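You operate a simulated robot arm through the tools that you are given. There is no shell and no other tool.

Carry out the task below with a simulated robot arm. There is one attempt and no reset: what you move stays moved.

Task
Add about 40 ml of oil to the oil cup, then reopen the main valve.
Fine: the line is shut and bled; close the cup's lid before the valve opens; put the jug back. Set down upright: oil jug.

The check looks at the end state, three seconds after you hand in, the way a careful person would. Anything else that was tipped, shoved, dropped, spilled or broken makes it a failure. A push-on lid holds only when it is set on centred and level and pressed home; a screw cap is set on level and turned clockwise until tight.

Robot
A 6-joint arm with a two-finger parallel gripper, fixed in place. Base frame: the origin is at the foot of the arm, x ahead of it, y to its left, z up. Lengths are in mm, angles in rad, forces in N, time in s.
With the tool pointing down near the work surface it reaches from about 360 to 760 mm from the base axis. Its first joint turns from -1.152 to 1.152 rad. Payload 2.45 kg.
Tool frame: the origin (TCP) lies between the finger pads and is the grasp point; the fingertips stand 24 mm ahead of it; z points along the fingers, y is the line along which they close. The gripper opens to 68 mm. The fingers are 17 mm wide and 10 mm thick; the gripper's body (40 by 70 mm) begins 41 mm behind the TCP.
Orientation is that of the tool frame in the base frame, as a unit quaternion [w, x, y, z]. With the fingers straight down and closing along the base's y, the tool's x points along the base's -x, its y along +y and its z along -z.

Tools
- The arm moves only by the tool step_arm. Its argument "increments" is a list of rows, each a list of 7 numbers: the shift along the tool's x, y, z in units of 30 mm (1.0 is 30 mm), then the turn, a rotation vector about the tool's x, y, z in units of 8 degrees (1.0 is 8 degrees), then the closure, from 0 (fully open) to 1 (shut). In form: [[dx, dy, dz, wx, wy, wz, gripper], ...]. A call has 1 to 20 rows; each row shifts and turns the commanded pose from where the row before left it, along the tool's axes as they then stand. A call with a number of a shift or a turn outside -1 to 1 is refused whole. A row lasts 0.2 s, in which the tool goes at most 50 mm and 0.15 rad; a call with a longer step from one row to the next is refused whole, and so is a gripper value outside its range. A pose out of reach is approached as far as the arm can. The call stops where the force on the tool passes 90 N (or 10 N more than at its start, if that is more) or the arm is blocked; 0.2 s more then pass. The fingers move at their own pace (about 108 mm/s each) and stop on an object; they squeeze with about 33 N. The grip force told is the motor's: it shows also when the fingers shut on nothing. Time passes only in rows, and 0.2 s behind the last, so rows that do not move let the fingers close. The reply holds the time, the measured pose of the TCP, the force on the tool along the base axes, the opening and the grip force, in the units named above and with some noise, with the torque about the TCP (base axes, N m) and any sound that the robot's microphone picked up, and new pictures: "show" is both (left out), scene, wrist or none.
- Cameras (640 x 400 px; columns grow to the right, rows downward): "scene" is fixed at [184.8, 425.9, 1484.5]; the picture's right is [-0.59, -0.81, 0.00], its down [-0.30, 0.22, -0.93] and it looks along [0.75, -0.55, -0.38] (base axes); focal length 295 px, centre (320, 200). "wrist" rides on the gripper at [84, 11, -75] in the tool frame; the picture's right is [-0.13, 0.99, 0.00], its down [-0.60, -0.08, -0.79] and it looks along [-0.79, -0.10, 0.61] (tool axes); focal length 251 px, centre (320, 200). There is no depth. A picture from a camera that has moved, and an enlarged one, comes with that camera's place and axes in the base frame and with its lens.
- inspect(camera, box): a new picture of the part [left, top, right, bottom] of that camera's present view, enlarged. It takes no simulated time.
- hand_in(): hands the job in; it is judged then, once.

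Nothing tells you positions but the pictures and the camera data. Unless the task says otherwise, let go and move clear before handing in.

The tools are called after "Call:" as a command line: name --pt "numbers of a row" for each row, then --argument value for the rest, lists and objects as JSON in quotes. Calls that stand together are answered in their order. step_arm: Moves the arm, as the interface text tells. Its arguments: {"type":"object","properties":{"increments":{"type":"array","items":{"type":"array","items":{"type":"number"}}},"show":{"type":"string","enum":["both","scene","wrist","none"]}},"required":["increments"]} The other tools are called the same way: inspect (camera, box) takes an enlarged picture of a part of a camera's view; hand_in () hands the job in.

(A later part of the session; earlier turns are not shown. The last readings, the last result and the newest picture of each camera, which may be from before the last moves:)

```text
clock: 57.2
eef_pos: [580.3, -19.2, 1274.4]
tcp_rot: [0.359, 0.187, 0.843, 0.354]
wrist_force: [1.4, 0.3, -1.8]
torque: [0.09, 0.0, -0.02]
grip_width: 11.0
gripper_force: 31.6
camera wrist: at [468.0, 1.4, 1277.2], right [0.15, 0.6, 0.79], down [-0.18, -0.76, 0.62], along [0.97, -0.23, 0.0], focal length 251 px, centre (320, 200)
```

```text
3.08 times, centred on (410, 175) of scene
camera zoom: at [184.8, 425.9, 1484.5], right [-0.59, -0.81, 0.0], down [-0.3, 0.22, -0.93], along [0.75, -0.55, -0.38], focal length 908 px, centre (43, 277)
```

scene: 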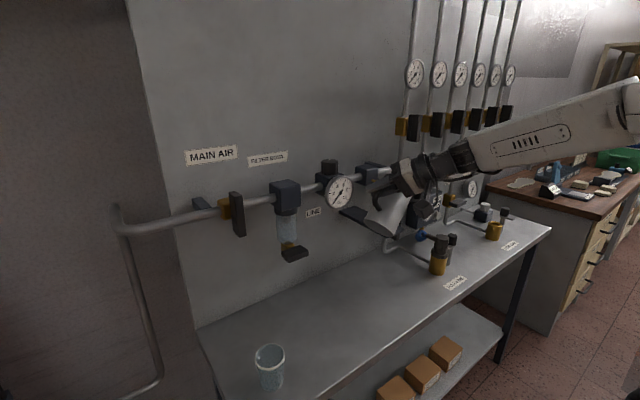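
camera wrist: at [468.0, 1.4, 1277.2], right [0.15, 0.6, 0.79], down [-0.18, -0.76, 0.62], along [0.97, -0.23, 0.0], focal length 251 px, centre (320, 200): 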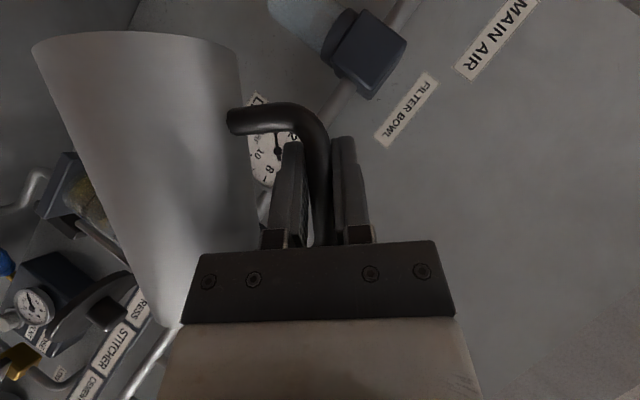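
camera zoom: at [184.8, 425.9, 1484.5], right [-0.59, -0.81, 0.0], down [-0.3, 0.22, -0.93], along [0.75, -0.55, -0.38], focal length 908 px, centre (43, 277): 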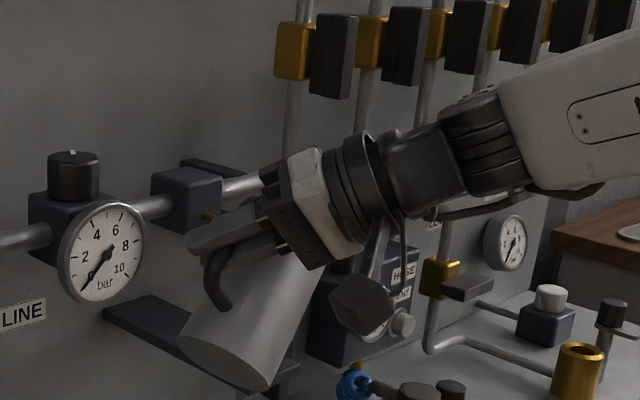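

Tilting works as planned with no spill. I'll bring the lip over the cup, about 65 mm above its rim.

Call:
step_arm --pt "-0.3 -0.1 0.1 0 0 0 1" --pt "-0.573 -0.198 0.2 0 0 0 1" --pt "-0.573 -0.198 0.2 0 0 0 1" --pt "-0.573 -0.198 0.2 0 0 0 1" --pt "-0.573 -0.198 0.2 0 0 0 1" --pt "-0.573 -0.198 0.2 0 0 0 1" --pt "-0.273 -0.098 0.1 0 0 0 1" --pt "0 0 0 0 0 0 1" --pt "0 0 0 0 0 0 1" --show "both"

Call:
inspect --camera "scene" --box '[340, 130, 460, 240]'

Call:
inspect --camera "wrist" --box '[0, 0, 320, 400]'

```text
clock: 59.2
eef_pos: [674.8, -84.7, 1278.4]
tcp_rot: [0.36, 0.186, 0.843, 0.354]
wrist_force: [0.4, -0.1, -2.6]
torque: [0.09, 0.01, -0.01]
grip_width: 11.5
gripper_force: 32.0
camera wrist: at [562.1, -64.0, 1282.6], right [0.15, 0.6, 0.79], down [-0.18, -0.76, 0.62], along [0.97, -0.23, 0.0], focal length 251 px, centre (320, 200)
```

scene: 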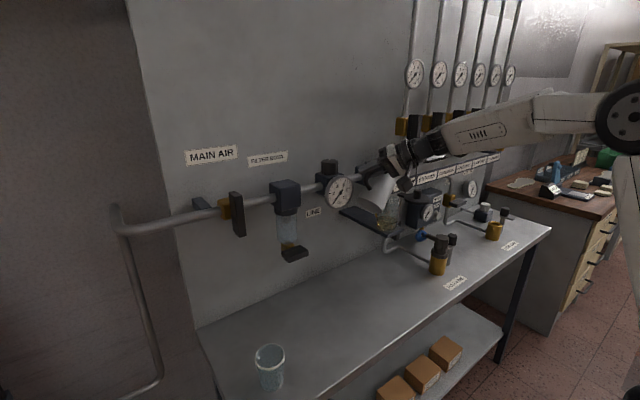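
wrist: 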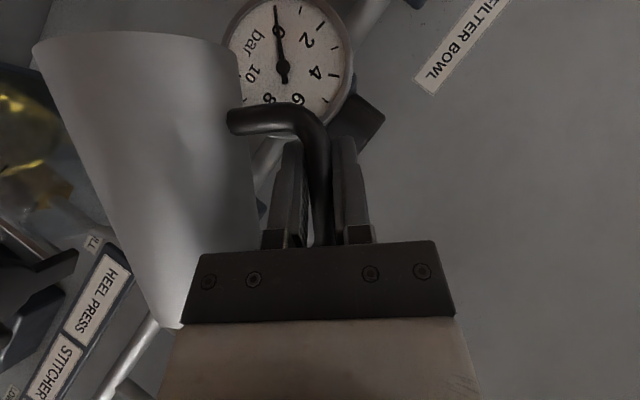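

```text
3.64 times, centred on (400, 185) of scene
camera zoom: at [184.9, 425.9, 1484.5], right [-0.59, -0.81, 0.0], down [-0.3, 0.22, -0.93], along [0.75, -0.55, -0.38], focal length 1074 px, centre (29, 254)
```

zoom: 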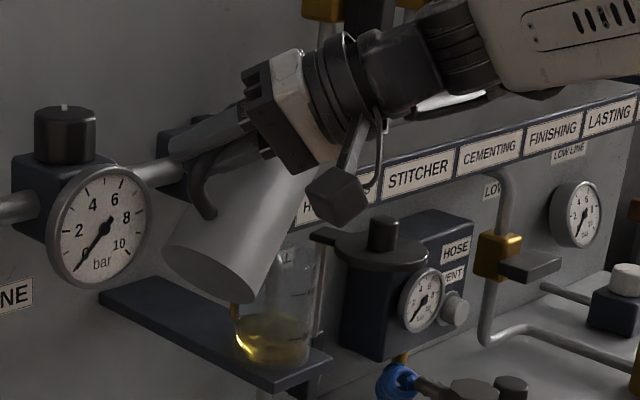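

```text
1.00 times, centred on (160, 200) of wrist (not enlarged: the box is as wide or as high as the picture)
camera zoom: at [562.1, -64.0, 1282.6], right [0.15, 0.6, 0.79], down [-0.18, -0.76, 0.62], along [0.97, -0.23, 0.0], focal length 251 px, centre (480, 200)
```

zoom: 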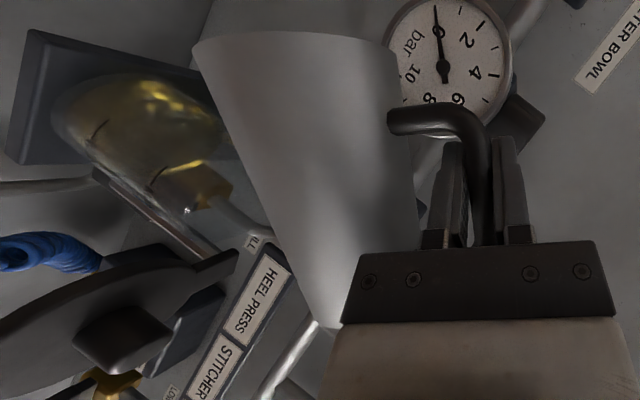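

The lip should now be over the cup; oil in the cup is still visible from the scene camera. I'll tilt to about 64°, just short of where I expect the pour to start, and check.

Call:
step_arm --pt "0 0 0 -0.281 0.087 0.4045 1" --pt "0 0 0 -0.281 0.087 0.4045 1" --pt "0 0 0 -0.281 0.087 0.4045 1" --pt "0 0 0 -0.14 0.0435 0.202 1" --pt "0 0 0 -0.14 0.0435 0.202 1" --pt "0 0 0 0 0 0 1" --pt "0 0 0 0 0 0 1" --show "none"

Call:
inspect --camera "scene" --box '[340, 130, 460, 240]'

Call:
inspect --camera "scene" --box '[370, 190, 420, 235]'

Call:
inspect --camera "wrist" --box '[0, 0, 320, 400]'

```text
clock: 60.8
eef_pos: [675.7, -84.2, 1278.7]
tcp_rot: [0.31, 0.242, 0.795, 0.461]
wrist_force: [-0.9, -0.5, -3.0]
torque: [0.05, 0.03, -0.01]
grip_width: 11.6
gripper_force: 32.2
```

```text
3.64 times, centred on (400, 185) of scene
camera zoom: at [184.9, 425.9, 1484.5], right [-0.59, -0.81, 0.0], down [-0.3, 0.22, -0.93], along [0.75, -0.55, -0.38], focal length 1074 px, centre (29, 254)
```

zoom: 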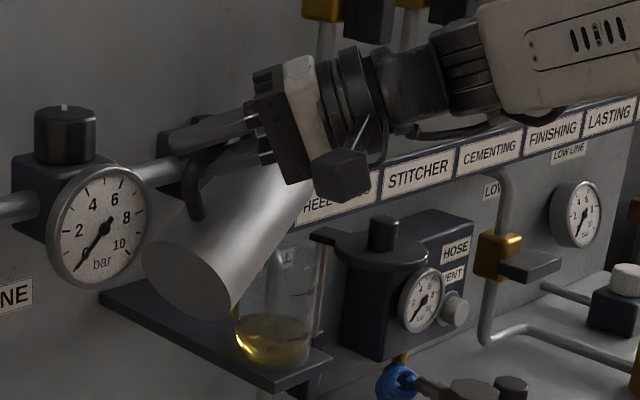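

```text
8.89 times, centred on (395, 212) of scene
camera zoom: at [184.9, 425.9, 1484.5], right [-0.59, -0.81, 0.0], down [-0.3, 0.22, -0.93], along [0.75, -0.55, -0.38], focal length 2624 px, centre (-347, 89)
```

zoom: 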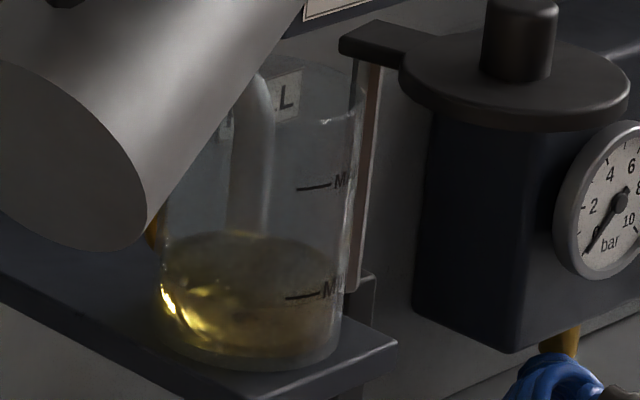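

```text
1.00 times, centred on (160, 200) of wrist (not enlarged: the box is as wide or as high as the picture)
camera zoom: at [563.4, -66.8, 1293.4], right [0.19, 0.37, 0.91], down [-0.16, -0.9, 0.4], along [0.97, -0.22, -0.11], focal length 251 px, centre (480, 200)
```

zoom: 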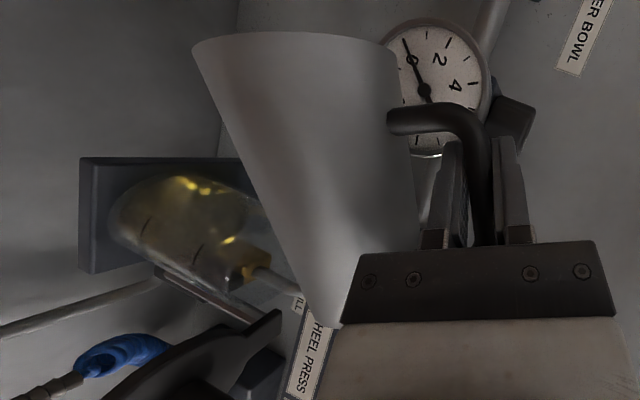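

Not pouring yet; the cup's oil sits right at MIN, and MIN to MAX is about 39 mm (roughly 85 ml), so 40 ml should bring it a little under halfway. I'll tilt in 2° steps and watch the level.

Call:
step_arm --pt "0 0 0 -0.14 0.0435 0.202 1" --pt "0 0 0 0 0 0 1" --pt "0 0 0 0 0 0 1" --pt "0 0 0 0 0 0 1" --show "none"

Call:
inspect --camera "scene" --box '[370, 190, 420, 235]'

```text
clock: 61.8
eef_pos: [673.8, -83.9, 1278.5]
tcp_rot: [0.304, 0.249, 0.788, 0.475]
wrist_force: [0.3, -0.8, -2.9]
torque: [0.05, 0.0, -0.01]
grip_width: 11.3
gripper_force: 31.9
```

```text
8.89 times, centred on (395, 212) of scene
camera zoom: at [184.9, 425.9, 1484.5], right [-0.59, -0.81, 0.0], down [-0.3, 0.22, -0.93], along [0.75, -0.55, -0.38], focal length 2624 px, centre (-347, 89)
```

zoom: 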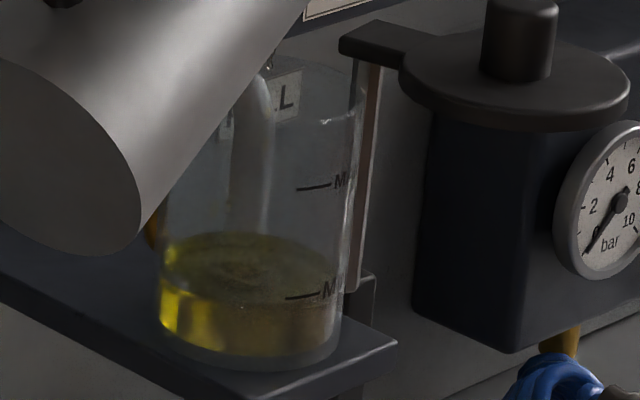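

Call:
step_arm --pt "0 0 0 0 0 0 1" --pt "0 0 0 0 0 0 1" --pt "0 0 0 0 0 0 1" --pt "0 0 0 0 0 0 1" --pt "0 0 0 0 0 0 1" --show "none"

Call:
inspect --camera "scene" --box '[370, 190, 420, 235]'

Call:
inspect --camera "scene" --box '[380, 185, 410, 212]'

```text
clock: 63.0
eef_pos: [674.3, -83.0, 1277.7]
tcp_rot: [0.304, 0.249, 0.788, 0.474]
wrist_force: [-0.6, 0.6, -3.1]
torque: [0.02, 0.03, -0.03]
grip_width: 11.4
gripper_force: 32.1
```

```text
8.89 times, centred on (395, 212) of scene
camera zoom: at [184.9, 425.9, 1484.5], right [-0.59, -0.81, 0.0], down [-0.3, 0.22, -0.93], along [0.75, -0.55, -0.38], focal length 2624 px, centre (-347, 89)
```

zoom: 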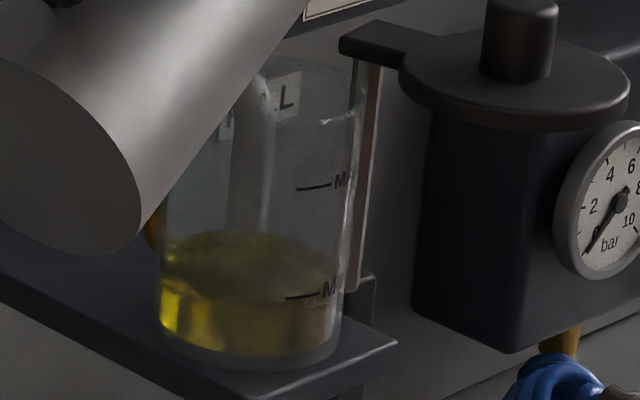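

```text
14.81 times, centred on (395, 198) of scene
camera zoom: at [184.9, 425.9, 1484.5], right [-0.59, -0.81, 0.0], down [-0.3, 0.22, -0.93], along [0.75, -0.55, -0.38], focal length 4374 px, centre (-791, 222)
```

zoom: 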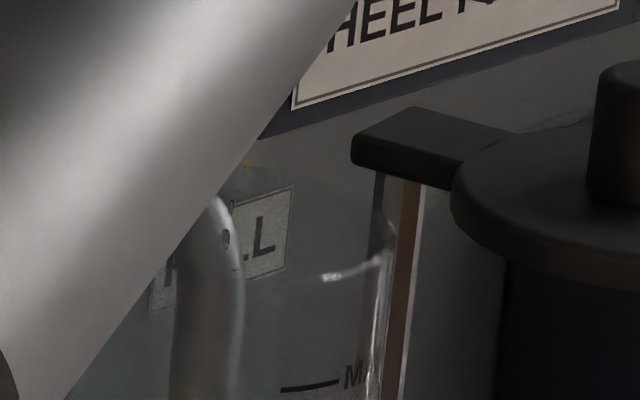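

Drops have begun at about 66°, so the pour threshold is here. I'll continue in about 1° steps with waits and watch the level.

Call:
step_arm --pt "0 0 0 -0.0703 0.0218 0.1011 1" --pt "0 0 0 0 0 0 1" --pt "0 0 0 0 0 0 1" --pt "0 0 0 0 0 0 1" --show "none"

Call:
inspect --camera "scene" --box '[370, 190, 420, 235]'

Call:
inspect --camera "wrist" --box '[0, 0, 320, 400]'

```text
clock: 64.0
eef_pos: [675.9, -85.0, 1278.3]
tcp_rot: [0.3, 0.252, 0.784, 0.481]
wrist_force: [-0.3, 0.1, -3.2]
torque: [0.03, -0.01, 0.0]
grip_width: 11.5
gripper_force: 32.2
```

```text
8.89 times, centred on (395, 212) of scene
camera zoom: at [184.9, 425.9, 1484.5], right [-0.59, -0.81, 0.0], down [-0.3, 0.22, -0.93], along [0.75, -0.55, -0.38], focal length 2624 px, centre (-347, 89)
```

zoom: 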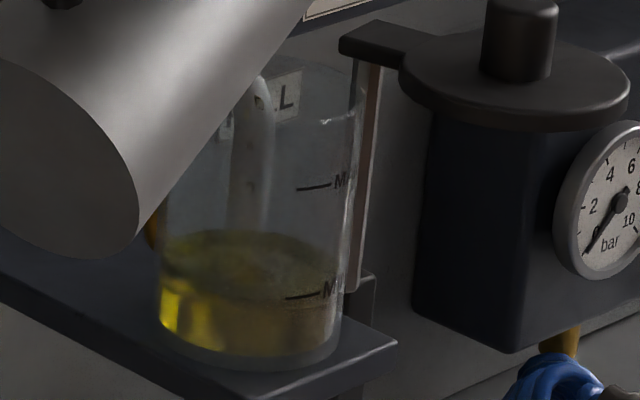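

```text
1.00 times, centred on (160, 200) of wrist (not enlarged: the box is as wide or as high as the picture)
camera zoom: at [562.7, -67.5, 1295.1], right [0.2, 0.32, 0.93], down [-0.16, -0.92, 0.35], along [0.97, -0.21, -0.13], focal length 251 px, centre (480, 200)
```

zoom: 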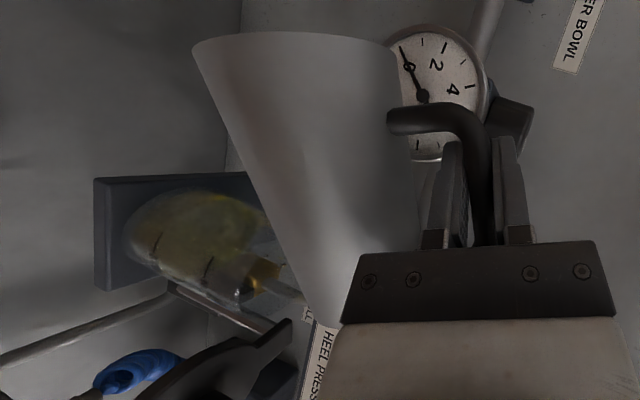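

Call:
step_arm --pt "0 0 0 -0.0703 0.0218 0.1011 1" --pt "0 0 0 0 0 0 1" --pt "0 0 0 0 0 0 1" --pt "0 0 0 0 0 0 1" --pt "0 0 0 0 0 0 1" --pt "0 0 0 0 0 0 1" --show "none"

Call:
inspect --camera "scene" --box '[370, 190, 420, 235]'

```text
clock: 65.4
eef_pos: [674.8, -85.0, 1277.7]
tcp_rot: [0.296, 0.256, 0.781, 0.486]
wrist_force: [-0.4, -0.3, -1.8]
torque: [0.07, -0.02, 0.01]
grip_width: 11.2
gripper_force: 32.0
```

```text
8.89 times, centred on (395, 212) of scene
camera zoom: at [184.9, 425.9, 1484.5], right [-0.59, -0.81, 0.0], down [-0.3, 0.22, -0.93], along [0.75, -0.55, -0.38], focal length 2624 px, centre (-347, 89)
```

zoom: 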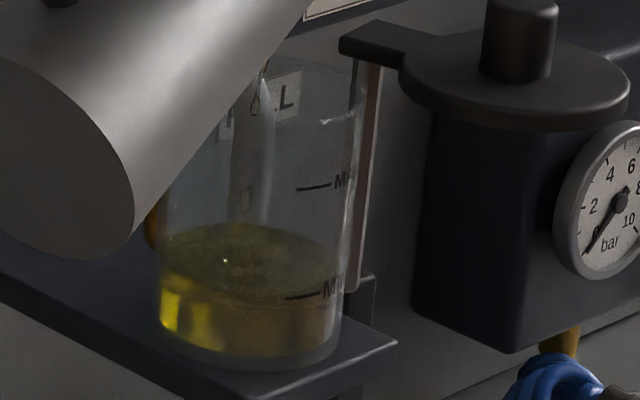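

Call:
step_arm --pt "0 0 0 -0.0703 0.0218 0.1011 1" --pt "0 0 0 0 0 0 1" --pt "0 0 0 0 0 0 1" --pt "0 0 0 0 0 0 1" --pt "0 0 0 0 0 0 1" --pt "0 0 0 0 0 0 1" --pt "0 0 0 0 0 0 1" --show "none"

Call:
inspect --camera "scene" --box '[370, 190, 420, 235]'

```text
clock: 67.0
eef_pos: [675.9, -85.0, 1278.4]
tcp_rot: [0.292, 0.259, 0.777, 0.494]
wrist_force: [1.0, -0.1, -1.6]
torque: [0.04, 0.0, 0.01]
grip_width: 11.2
gripper_force: 32.2
```

```text
8.89 times, centred on (395, 212) of scene
camera zoom: at [184.8, 425.9, 1484.5], right [-0.59, -0.81, 0.0], down [-0.3, 0.22, -0.93], along [0.75, -0.55, -0.38], focal length 2624 px, centre (-347, 89)
```

zoom: 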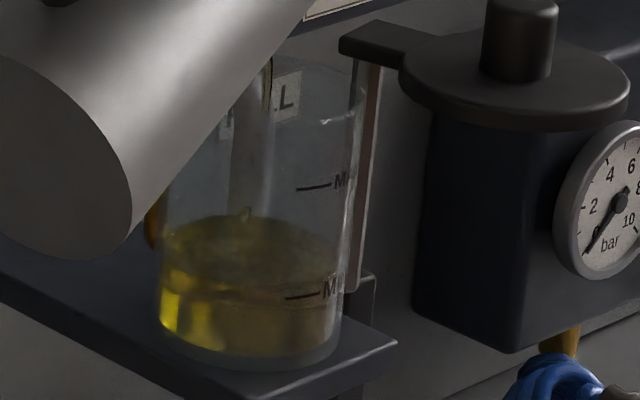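

Call:
step_arm --pt "0 0 0 -0.0703 0.0218 0.1011 1" --pt "0 0 0 0 0 0 1" --pt "0 0 0 0 0 0 1" --pt "0 0 0 0 0 0 1" --pt "0 0 0 0 0 0 1" --pt "0 0 0 0 0 0 1" --pt "0 0 0 0 0 0 1" --show "none"

Call:
inspect --camera "scene" --box '[370, 190, 420, 235]'

Call:
inspect --camera "scene" --box '[380, 205, 412, 235]'

```text
clock: 68.6
eef_pos: [674.7, -85.5, 1278.9]
tcp_rot: [0.29, 0.262, 0.773, 0.5]
wrist_force: [0.6, 0.6, -3.6]
torque: [0.02, -0.01, -0.01]
grip_width: 11.4
gripper_force: 31.6
```

```text
8.89 times, centred on (395, 212) of scene
camera zoom: at [184.8, 425.9, 1484.5], right [-0.59, -0.81, 0.0], down [-0.3, 0.22, -0.93], along [0.75, -0.55, -0.38], focal length 2624 px, centre (-347, 89)
```

zoom: 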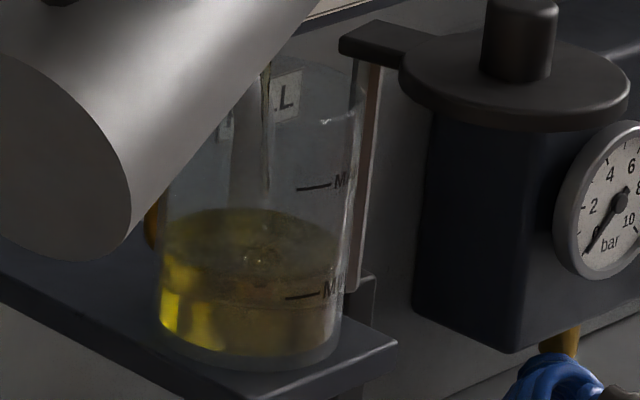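

```text
13.33 times, centred on (396, 220) of scene
camera zoom: at [184.8, 425.9, 1484.5], right [-0.59, -0.81, 0.0], down [-0.3, 0.22, -0.93], along [0.75, -0.55, -0.38], focal length 3936 px, centre (-693, -67)
```

zoom: 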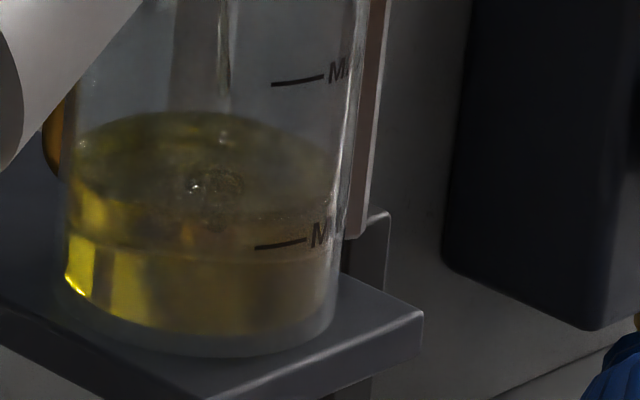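

Call:
step_arm --pt "0 0 0 0 0 0 1" --pt "0 0 0 0 0 0 1" --pt "0 0 0 0 0 0 1" --pt "0 0 0 0 0 0 1" --pt "0 0 0 0 0 0 1" --pt "0 0 0 0 0 0 1" --pt "0 0 0 0 0 0 1" --show "none"

Call:
inspect --camera "scene" --box '[380, 190, 412, 235]'

Call:
inspect --camera "scene" --box '[380, 205, 412, 235]'

```text
clock: 70.2
eef_pos: [674.2, -85.3, 1277.9]
tcp_rot: [0.289, 0.262, 0.773, 0.5]
wrist_force: [0.1, 0.5, -1.7]
torque: [0.05, -0.01, 0.0]
grip_width: 11.2
gripper_force: 31.9
```

```text
8.89 times, centred on (396, 212) of scene
camera zoom: at [184.8, 425.9, 1484.5], right [-0.59, -0.81, 0.0], down [-0.3, 0.22, -0.93], along [0.75, -0.55, -0.38], focal length 2624 px, centre (-356, 89)
```

zoom: 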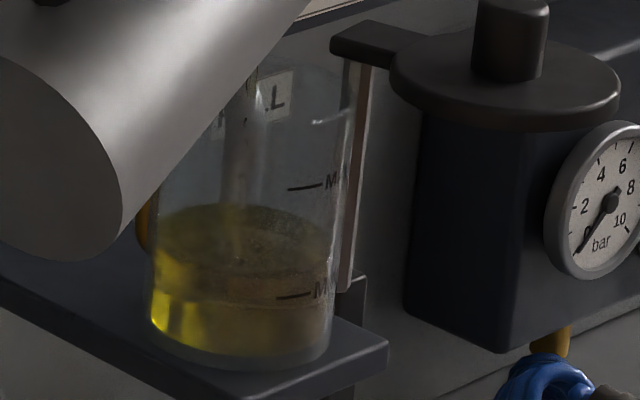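

```text
13.33 times, centred on (396, 220) of scene
camera zoom: at [184.8, 425.9, 1484.5], right [-0.59, -0.81, 0.0], down [-0.3, 0.22, -0.93], along [0.75, -0.55, -0.38], focal length 3936 px, centre (-693, -67)
```

zoom: 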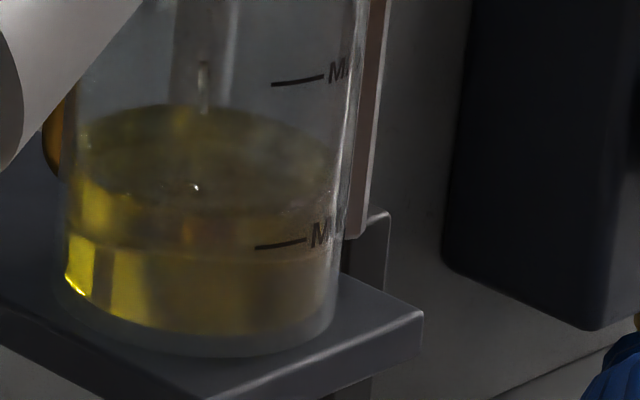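

About 26 ml in by my estimate (level up roughly 10 mm). I'll go another degree and wait for the flow to settle.

Call:
step_arm --pt "0 0 0 -0.0703 0.0218 0.1011 1" --pt "0 0 0 0 0 0 1" --pt "0 0 0 0 0 0 1" --pt "0 0 0 0 0 0 1" --pt "0 0 0 0 0 0 1" --pt "0 0 0 0 0 0 1" --pt "0 0 0 0 0 0 1" --pt "0 0 0 0 0 0 1" --pt "0 0 0 0 0 0 1" --pt "0 0 0 0 0 0 1" --show "none"

Call:
inspect --camera "scene" --box '[380, 205, 412, 235]'

```text
clock: 72.4
eef_pos: [673.3, -84.4, 1279.0]
tcp_rot: [0.287, 0.265, 0.769, 0.506]
wrist_force: [0.8, -0.4, -2.7]
torque: [0.01, -0.01, -0.02]
grip_width: 11.1
gripper_force: 32.2
```

```text
13.33 times, centred on (396, 220) of scene
camera zoom: at [184.8, 425.9, 1484.5], right [-0.59, -0.81, 0.0], down [-0.3, 0.22, -0.93], along [0.75, -0.55, -0.38], focal length 3936 px, centre (-693, -67)
```

zoom: 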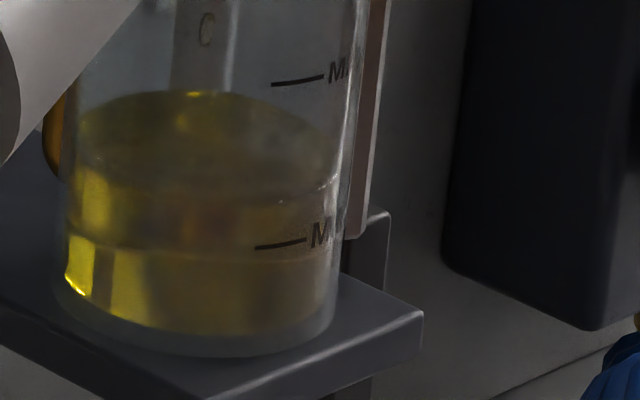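

Call:
step_arm --pt "0 0 0 0 0 0 1" --pt "0 0 0 0 0 0 1" --pt "0 0 0 0 0 0 1" --pt "0 0 0 0 0 0 1" --pt "0 0 0 0 0 0 1" --show "none"

Call:
inspect --camera "scene" --box '[380, 205, 412, 235]'

Call:
inspect --camera "scene" --box '[340, 130, 460, 240]'

```text
clock: 73.6
eef_pos: [674.5, -85.2, 1279.2]
tcp_rot: [0.286, 0.264, 0.77, 0.506]
wrist_force: [0.6, 0.7, -2.6]
torque: [-0.01, 0.01, 0.01]
grip_width: 11.3
gripper_force: 31.9
```

```text
13.33 times, centred on (396, 220) of scene
camera zoom: at [184.8, 425.9, 1484.5], right [-0.59, -0.81, 0.0], down [-0.3, 0.22, -0.93], along [0.75, -0.55, -0.38], focal length 3936 px, centre (-693, -67)
```

zoom: 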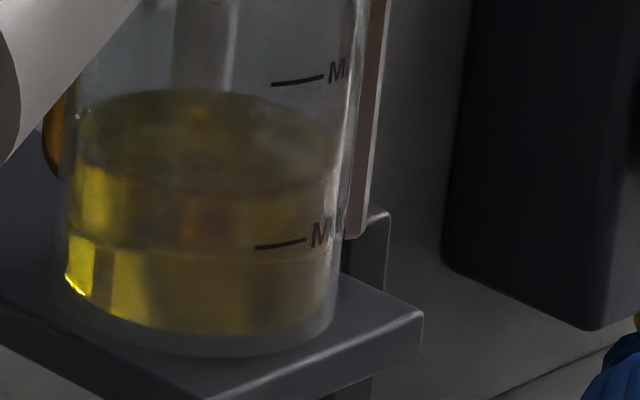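

```text
3.64 times, centred on (400, 185) of scene
camera zoom: at [184.8, 425.9, 1484.5], right [-0.59, -0.81, 0.0], down [-0.3, 0.22, -0.93], along [0.75, -0.55, -0.38], focal length 1074 px, centre (29, 254)
```

zoom: 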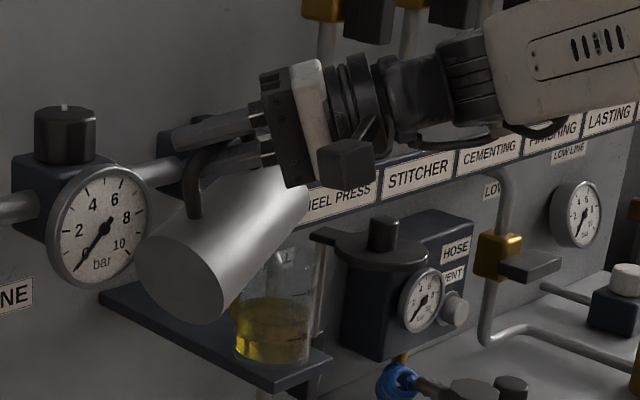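

Call:
step_arm --pt "0 0 0 -0.0703 0.0218 0.1011 1" --pt "0 0 0 0 0 0 1" --pt "0 0 0 0 0 0 1" --pt "0 0 0 0 0 0 1" --pt "0 0 0 0 0 0 1" --pt "0 0 0 0 0 0 1" --pt "0 0 0 0 0 0 1" --pt "0 0 0 0 0 0 1" --pt "0 0 0 0 0 0 1" --pt "0 0 0 0 0 0 1" --pt "0 0 0 0 0 0 1" --pt "0 0 0 0 0 0 1" --show "none"

Call:
inspect --camera "scene" --box '[380, 205, 412, 235]'

```text
clock: 76.2
eef_pos: [674.7, -84.7, 1278.7]
tcp_rot: [0.283, 0.269, 0.765, 0.511]
wrist_force: [-0.2, 0.4, -1.8]
torque: [0.01, 0.01, -0.01]
grip_width: 11.3
gripper_force: 32.0
```

```text
13.33 times, centred on (396, 220) of scene
camera zoom: at [184.8, 425.9, 1484.5], right [-0.59, -0.81, 0.0], down [-0.3, 0.22, -0.93], along [0.75, -0.55, -0.38], focal length 3936 px, centre (-693, -67)
```

zoom: 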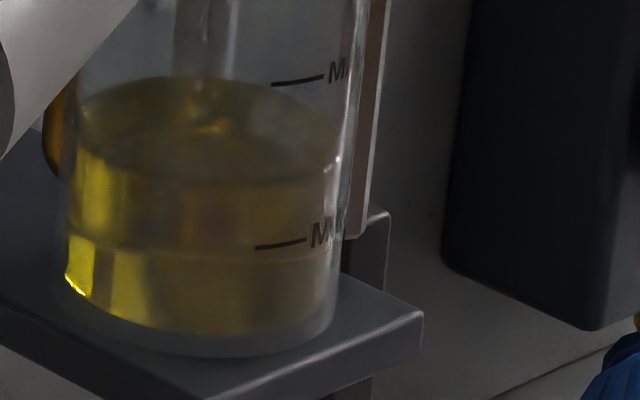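

The level is up about 16.6 mm, which is close to 40 ml. I'll tilt back to stop the flow and let the last drops fall while still over the cup.

Call:
step_arm --pt "0 0 0 0.281 -0.087 -0.4045 1" --pt "0 0 0 0.281 -0.087 -0.4045 1" --pt "0 0 0 0.281 -0.087 -0.4045 1" --pt "0 0 0 0.281 -0.087 -0.4045 1" --pt "0 0 0 0 0 0 1" --pt "0 0 0 0 0 0 1" --pt "0 0 0 0 0 0 1" --pt "0 0 0 0 0 0 1" --pt "0 0 0 0 0 0 1" --show "none"

Call:
inspect --camera "scene" --box '[380, 205, 412, 235]'

Call:
inspect --camera "scene" --box '[340, 130, 460, 240]'

```text
clock: 78.2
eef_pos: [673.9, -84.9, 1277.0]
tcp_rot: [0.335, 0.215, 0.821, 0.409]
wrist_force: [0.3, -0.5, -3.0]
torque: [0.03, -0.02, 0.0]
grip_width: 11.4
gripper_force: 32.1
```

```text
13.33 times, centred on (396, 220) of scene
camera zoom: at [184.8, 425.9, 1484.5], right [-0.59, -0.81, 0.0], down [-0.3, 0.22, -0.93], along [0.75, -0.55, -0.38], focal length 3936 px, centre (-693, -67)
```

zoom: 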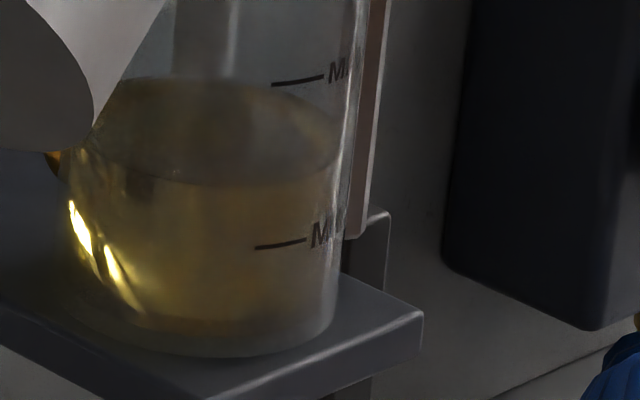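

```text
3.64 times, centred on (400, 185) of scene
camera zoom: at [184.8, 425.9, 1484.5], right [-0.59, -0.81, 0.0], down [-0.3, 0.22, -0.93], along [0.75, -0.55, -0.38], focal length 1074 px, centre (29, 254)
```

zoom: 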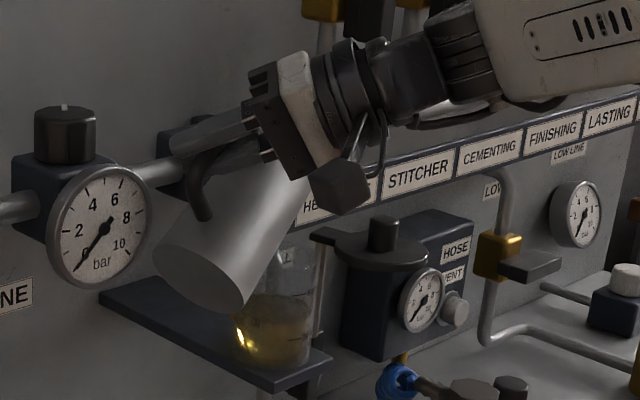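

Level settled at a rise of about 16 mm, roughly 38–40 ml. I'll bring the jug back along the same path and stand it upright again.

Call:
step_arm --pt "0 0 0 0.281 -0.087 -0.4045 1" --pt "0 0 0 0.281 -0.087 -0.4045 1" --pt "0 0 0 0 0 0 1" --pt "0.273 0.098 -0.1 0 0 0 1" --pt "0.573 0.198 -0.2 0 0 0 1" --pt "0.573 0.198 -0.2 0 0 0 1" --pt "0.573 0.198 -0.2 0 0 0 1" --pt "0.573 0.198 -0.2 0 0 0 1" --pt "0.573 0.198 -0.2 0 0 0 1" --pt "0.3 0.1 -0.1 0 0 0 1" --pt "0 0 0 0 0 0 1" --show "none"

Call:
step_arm --pt "0 0 0 0.281 -0.087 -0.4045 1" --pt "0 0 0 0.281 -0.087 -0.4045 1" --pt "0 0 0 0.281 -0.087 -0.4045 1" --pt "0 0 0 0.281 -0.087 -0.4045 1" --pt "0 0 0 0.281 -0.087 -0.4045 1" --pt "0 0 0 0.281 -0.087 -0.4045 1" --pt "0 0 0 0.281 -0.087 -0.4045 1" --pt "0 0 0 0.281 -0.087 -0.4045 1" --pt "0 0 0 0.281 -0.087 -0.4045 1" --pt "0 0 0 0.281 -0.087 -0.4045 1" --pt "0 0 0 0.281 -0.087 -0.4045 1" --pt "0 0 0 0.281 -0.087 -0.4045 1" --pt "0 0 0 0 0 0 1" --pt "0 0 0 0 0 0 1" --show "both"

Call:
inspect --camera "scene" --box '[370, 180, 430, 240]'

```text
clock: 80.6
eef_pos: [580.5, -16.6, 1271.1]
tcp_rot: [0.359, 0.186, 0.843, 0.354]
wrist_force: [-0.8, 0.3, -2.1]
torque: [0.08, -0.02, 0.0]
grip_width: 11.5
gripper_force: 32.2
```

```text
clock: 83.6
eef_pos: [582.0, -18.4, 1273.6]
tcp_rot: [0.463, -0.001, 0.886, -0.001]
wrist_force: [-0.1, 0.1, -2.1]
torque: [0.15, 0.0, 0.01]
grip_width: 11.6
gripper_force: 31.8
camera wrist: at [470.0, -7.6, 1247.1], right [0.07, 0.99, 0.1], down [-0.3, -0.08, 0.95], along [0.95, -0.1, 0.3], focal length 251 px, centre (320, 200)
```

scene: 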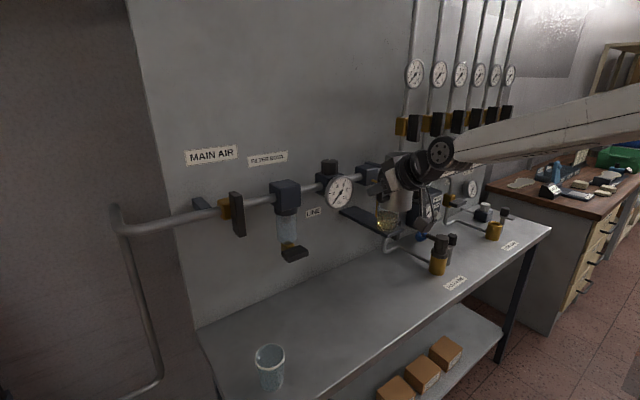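
wrist: 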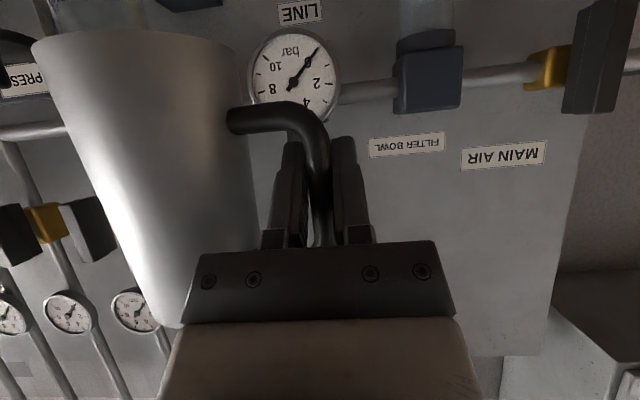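

```text
6.67 times, centred on (400, 210) of scene
camera zoom: at [184.8, 425.9, 1484.5], right [-0.59, -0.81, 0.0], down [-0.3, 0.22, -0.93], along [0.75, -0.55, -0.38], focal length 1968 px, centre (-213, 133)
```

zoom: 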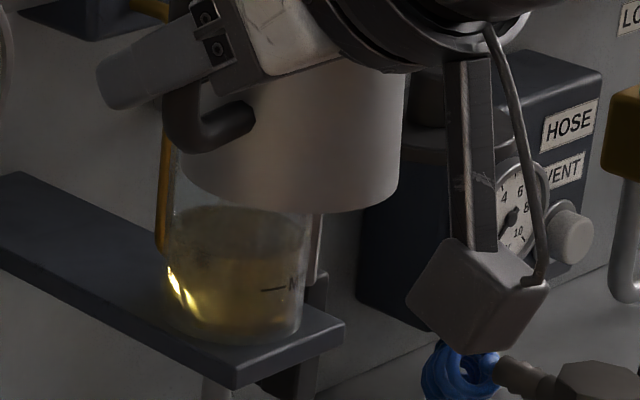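

Call:
step_arm --pt "0 0 0 -0.74 0 -0.514 1" --pt "0 0 0 -0.82 0 -0.571 1" --pt "0 0 0 -0.82 0 -0.571 1" --pt "0 0 0 -0.82 0 -0.571 1" --pt "0 0 0 -0.82 0 -0.571 1" --pt "0 0 0 -0.82 0 -0.571 1" --pt "0 0 0 -0.82 0 -0.571 1" --pt "0 0 0 -0.82 0 -0.571 1" --pt "0 0 0 -0.82 0 -0.571 1" --pt "0 0 0 -0.41 0 -0.286 1" --pt "0 0 0 0 0 0 1" --show "none"

Call:
step_arm --pt "0.3 0.03 0.23 0 0 0 1" --pt "0.6 0.07 0.46 0 0 0 1" --pt "0.713 0.088 0.545 0 0 0 1" --pt "0.713 0.088 0.545 0 0 0 1" --pt "0.713 0.088 0.545 0 0 0 1" --pt "0.713 0.088 0.545 0 0 0 1" --pt "0.713 0.088 0.545 0 0 0 1" --pt "0.713 0.088 0.545 0 0 0 1" --pt "0.713 0.088 0.545 0 0 0 1" --pt "0.713 0.088 0.545 0 0 0 1" --pt "0.713 0.088 0.545 0 0 0 1" --pt "0.713 0.088 0.545 0 0 0 1" --pt "0.5 0.06 0.38 0 0 0 1" --pt "0.1 0.01 0.08 0 0 0 1" --pt "0 0 0 0 0 0 1" --show "both"

Call:
inspect --camera "scene" --box '[320, 250, 420, 350]'

```text
clock: 86.0
eef_pos: [581.1, -17.3, 1273.7]
tcp_rot: [0.365, -0.541, 0.702, 0.283]
wrist_force: [-0.1, -1.1, -1.9]
torque: [-0.01, 0.12, 0.03]
grip_width: 11.3
gripper_force: 31.9
```

```text
clock: 89.2
eef_pos: [555.7, 4.2, 947.8]
tcp_rot: [0.367, -0.54, 0.703, 0.281]
wrist_force: [0.3, -0.7, -1.3]
torque: [0.04, 0.15, 0.03]
grip_width: 11.5
gripper_force: 32.1
camera wrist: at [515.5, -98.9, 921.1], right [-0.94, 0.33, 0.11], down [0.0, -0.31, 0.95], along [0.34, 0.89, 0.29], focal length 251 px, centre (320, 200)
```

scene: 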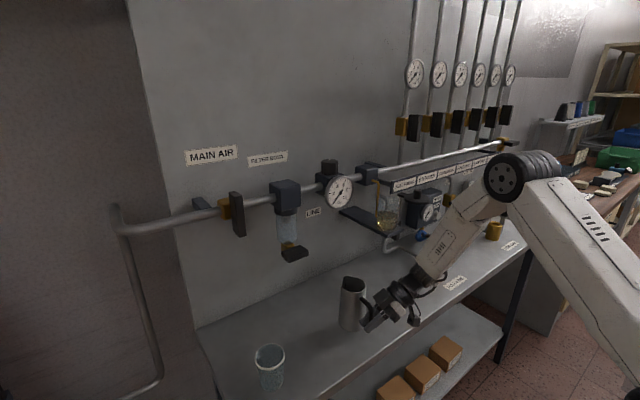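
wrist: 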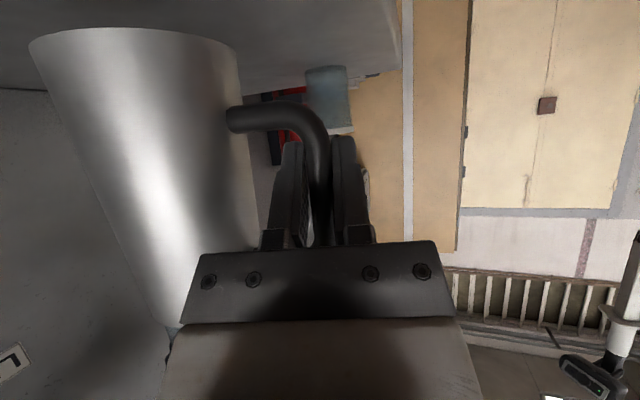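

```text
4.00 times, centred on (370, 300) of scene
camera zoom: at [184.8, 425.9, 1484.5], right [-0.59, -0.81, 0.0], down [-0.3, 0.22, -0.93], along [0.75, -0.55, -0.38], focal length 1181 px, centre (120, -200)
```

zoom: 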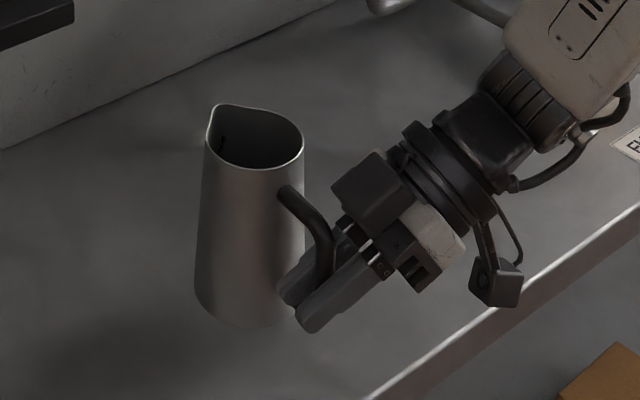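

The jug is back above its spot, still level. I'll lower it slowly and watch for the bench to take its weight.

Call:
step_arm --pt "0.22 0 0.153 0 0 0 1" --pt "0.22 0 0.153 0 0 0 1" --pt "0.22 0 0.153 0 0 0 1" --pt "0.0273 0 0.019 0 0 0 1" --pt "0 0 0 0 0 0 1" --show "none"

Call:
step_arm --pt "0.0273 0 0.019 0 0 0 1" --pt "0.0273 0 0.019 0 0 0 1" --pt "0 0 0 0 0 0 1" --show "none"

```text
clock: 90.4
eef_pos: [553.7, 3.1, 922.7]
tcp_rot: [0.366, -0.541, 0.703, 0.282]
wrist_force: [-0.2, -0.3, -2.3]
torque: [0.03, 0.14, 0.0]
grip_width: 11.6
gripper_force: 31.3
```

```text
clock: 91.2
eef_pos: [554.6, 4.1, 919.7]
tcp_rot: [0.366, -0.542, 0.702, 0.282]
wrist_force: [-3.7, -0.9, 8.3]
torque: [0.25, -0.32, -0.01]
grip_width: 11.4
gripper_force: 31.8
```

The bench has contact (about 8 N). I'll ease off slightly and check that the jug stands square before releasing.

Call:
step_arm --pt "-0.022 0 -0.0155 0 0 0 1" --pt "0 0 0 0 0 0 1" --show "wrist"

Call:
inspect --camera "scene" --box '[320, 260, 420, 350]'

```text
clock: 91.8
eef_pos: [553.9, 4.2, 919.9]
tcp_rot: [0.365, -0.541, 0.704, 0.28]
wrist_force: [1.7, -0.7, 2.4]
torque: [0.13, -0.21, -0.02]
grip_width: 11.4
gripper_force: 31.8
camera wrist: at [514.3, -99.3, 894.0], right [-0.94, 0.33, 0.11], down [0.0, -0.31, 0.95], along [0.34, 0.89, 0.29], focal length 251 px, centre (320, 200)
```

wrist: 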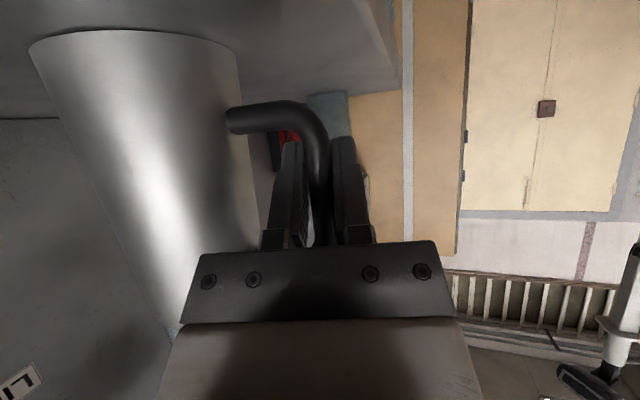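

```text
4.44 times, centred on (370, 305) of scene
camera zoom: at [184.8, 425.9, 1484.5], right [-0.59, -0.81, 0.0], down [-0.3, 0.22, -0.93], along [0.75, -0.55, -0.38], focal length 1312 px, centre (98, -267)
```

zoom: 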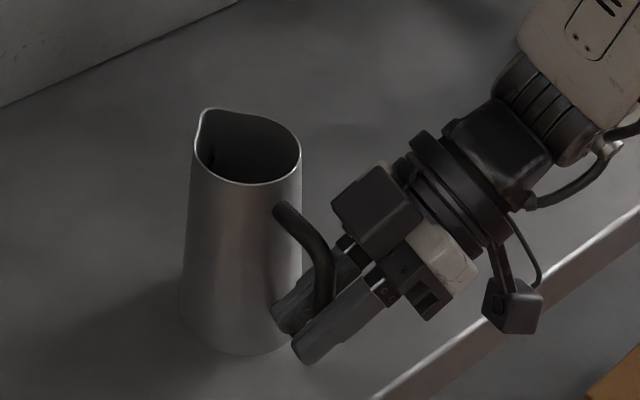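

Call:
step_arm --pt "0 0 0 0 0 0 0.8" --pt "0 0 0 0 0 0 0.7" --pt "0 0 0 0 0 0 0.6" --pt "0 0 0 0 0 0 0.6" --show "wrist"

Call:
inspect --camera "scene" --box '[320, 260, 420, 350]'

```text
clock: 92.8
eef_pos: [554.8, 3.6, 920.6]
tcp_rot: [0.366, -0.541, 0.704, 0.281]
wrist_force: [0.4, -0.1, 0.2]
torque: [-0.01, 0.01, 0.01]
grip_width: 27.3
gripper_force: 0.0
camera wrist: at [514.2, -99.2, 894.1], right [-0.94, 0.33, 0.11], down [0.0, -0.31, 0.95], along [0.34, 0.89, 0.29], focal length 251 px, centre (320, 200)
```

wrist: 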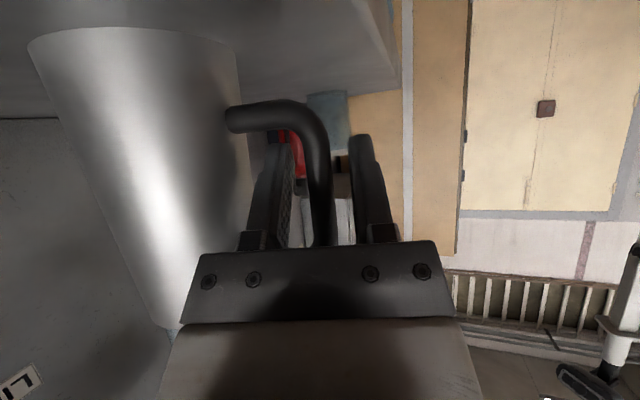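

```text
4.44 times, centred on (370, 305) of scene
camera zoom: at [184.8, 425.9, 1484.5], right [-0.59, -0.81, 0.0], down [-0.3, 0.22, -0.93], along [0.75, -0.55, -0.38], focal length 1312 px, centre (98, -267)
```

zoom: 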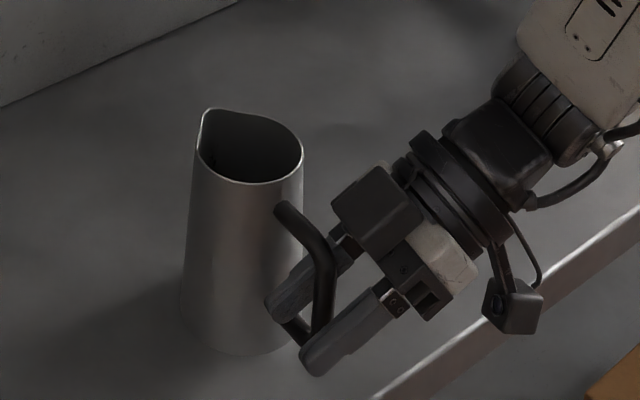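

The jug is released and stands upright in its place. I'll withdraw along the approach line and rise.

Call:
step_arm --pt "0 0 -0.4 0 0 0 0.6" --pt "0 0 -0.8 0 0 0 0.6" --pt "0 0 -1 0 0 0 0.6" --pt "0 0 -1 0 0 0 0.6" --pt "-0.8 0 -0.6 0 0 0 0.6" --pt "-0.8 0 -0.6 0 0 0 0.6" --pt "-0.8 0 -0.6 0 0 0 0.6" --pt "-0.8 0 -0.6 0 0 0 0.6" --pt "-0.8 0 -0.6 0 0 0 0.6" --pt "-0.8 0 -0.6 0 0 0 0.6" --pt "-0.8 0 -0.6 0 0 0 0.6" --pt "-0.8 0 -0.6 0 0 0 0.6" --pt "0 0 0 0 0 0 0.6" --show "both"

Call:
inspect --camera "scene" --box '[320, 260, 420, 350]'

Call:
inspect --camera "scene" --box '[370, 180, 430, 240]'

```text
clock: 95.6
eef_pos: [531.9, -79.8, 1213.9]
tcp_rot: [0.365, -0.541, 0.703, 0.283]
wrist_force: [-0.8, 0.2, -0.1]
torque: [0.04, 0.0, 0.0]
grip_width: 27.5
gripper_force: 0.0
camera wrist: at [492.1, -183.0, 1188.6], right [-0.94, 0.33, 0.11], down [0.0, -0.31, 0.95], along [0.34, 0.89, 0.29], focal length 251 px, centre (320, 200)
```

scene: 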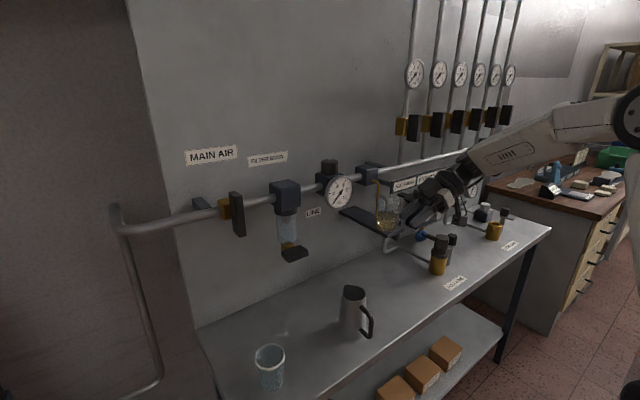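
wrist: 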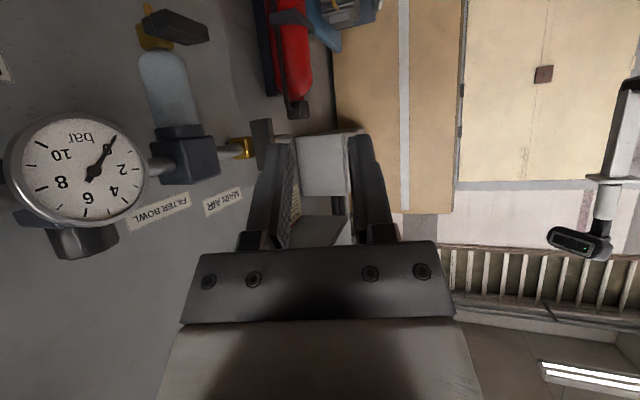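

```text
4.44 times, centred on (370, 305) of scene
camera zoom: at [184.8, 425.9, 1484.5], right [-0.59, -0.81, 0.0], down [-0.3, 0.22, -0.93], along [0.75, -0.55, -0.38], focal length 1312 px, centre (98, -267)
```

zoom: 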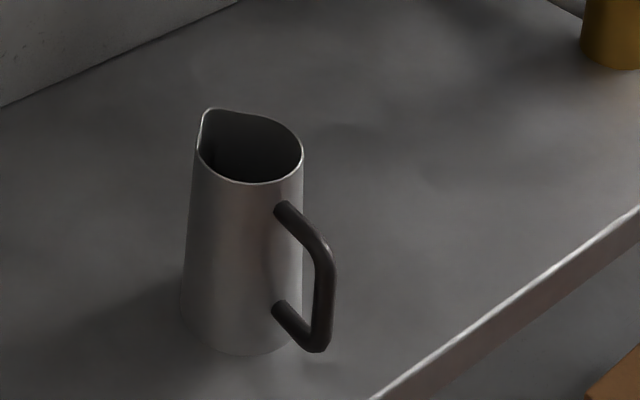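

```text
6.67 times, centred on (400, 210) of scene
camera zoom: at [184.8, 425.9, 1484.5], right [-0.59, -0.81, 0.0], down [-0.3, 0.22, -0.93], along [0.75, -0.55, -0.38], focal length 1968 px, centre (-213, 133)
```

zoom: 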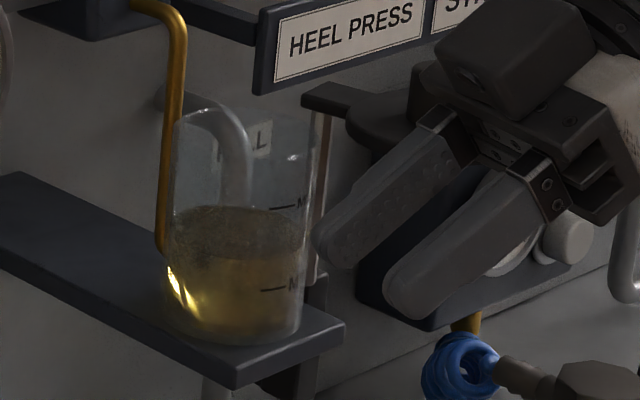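

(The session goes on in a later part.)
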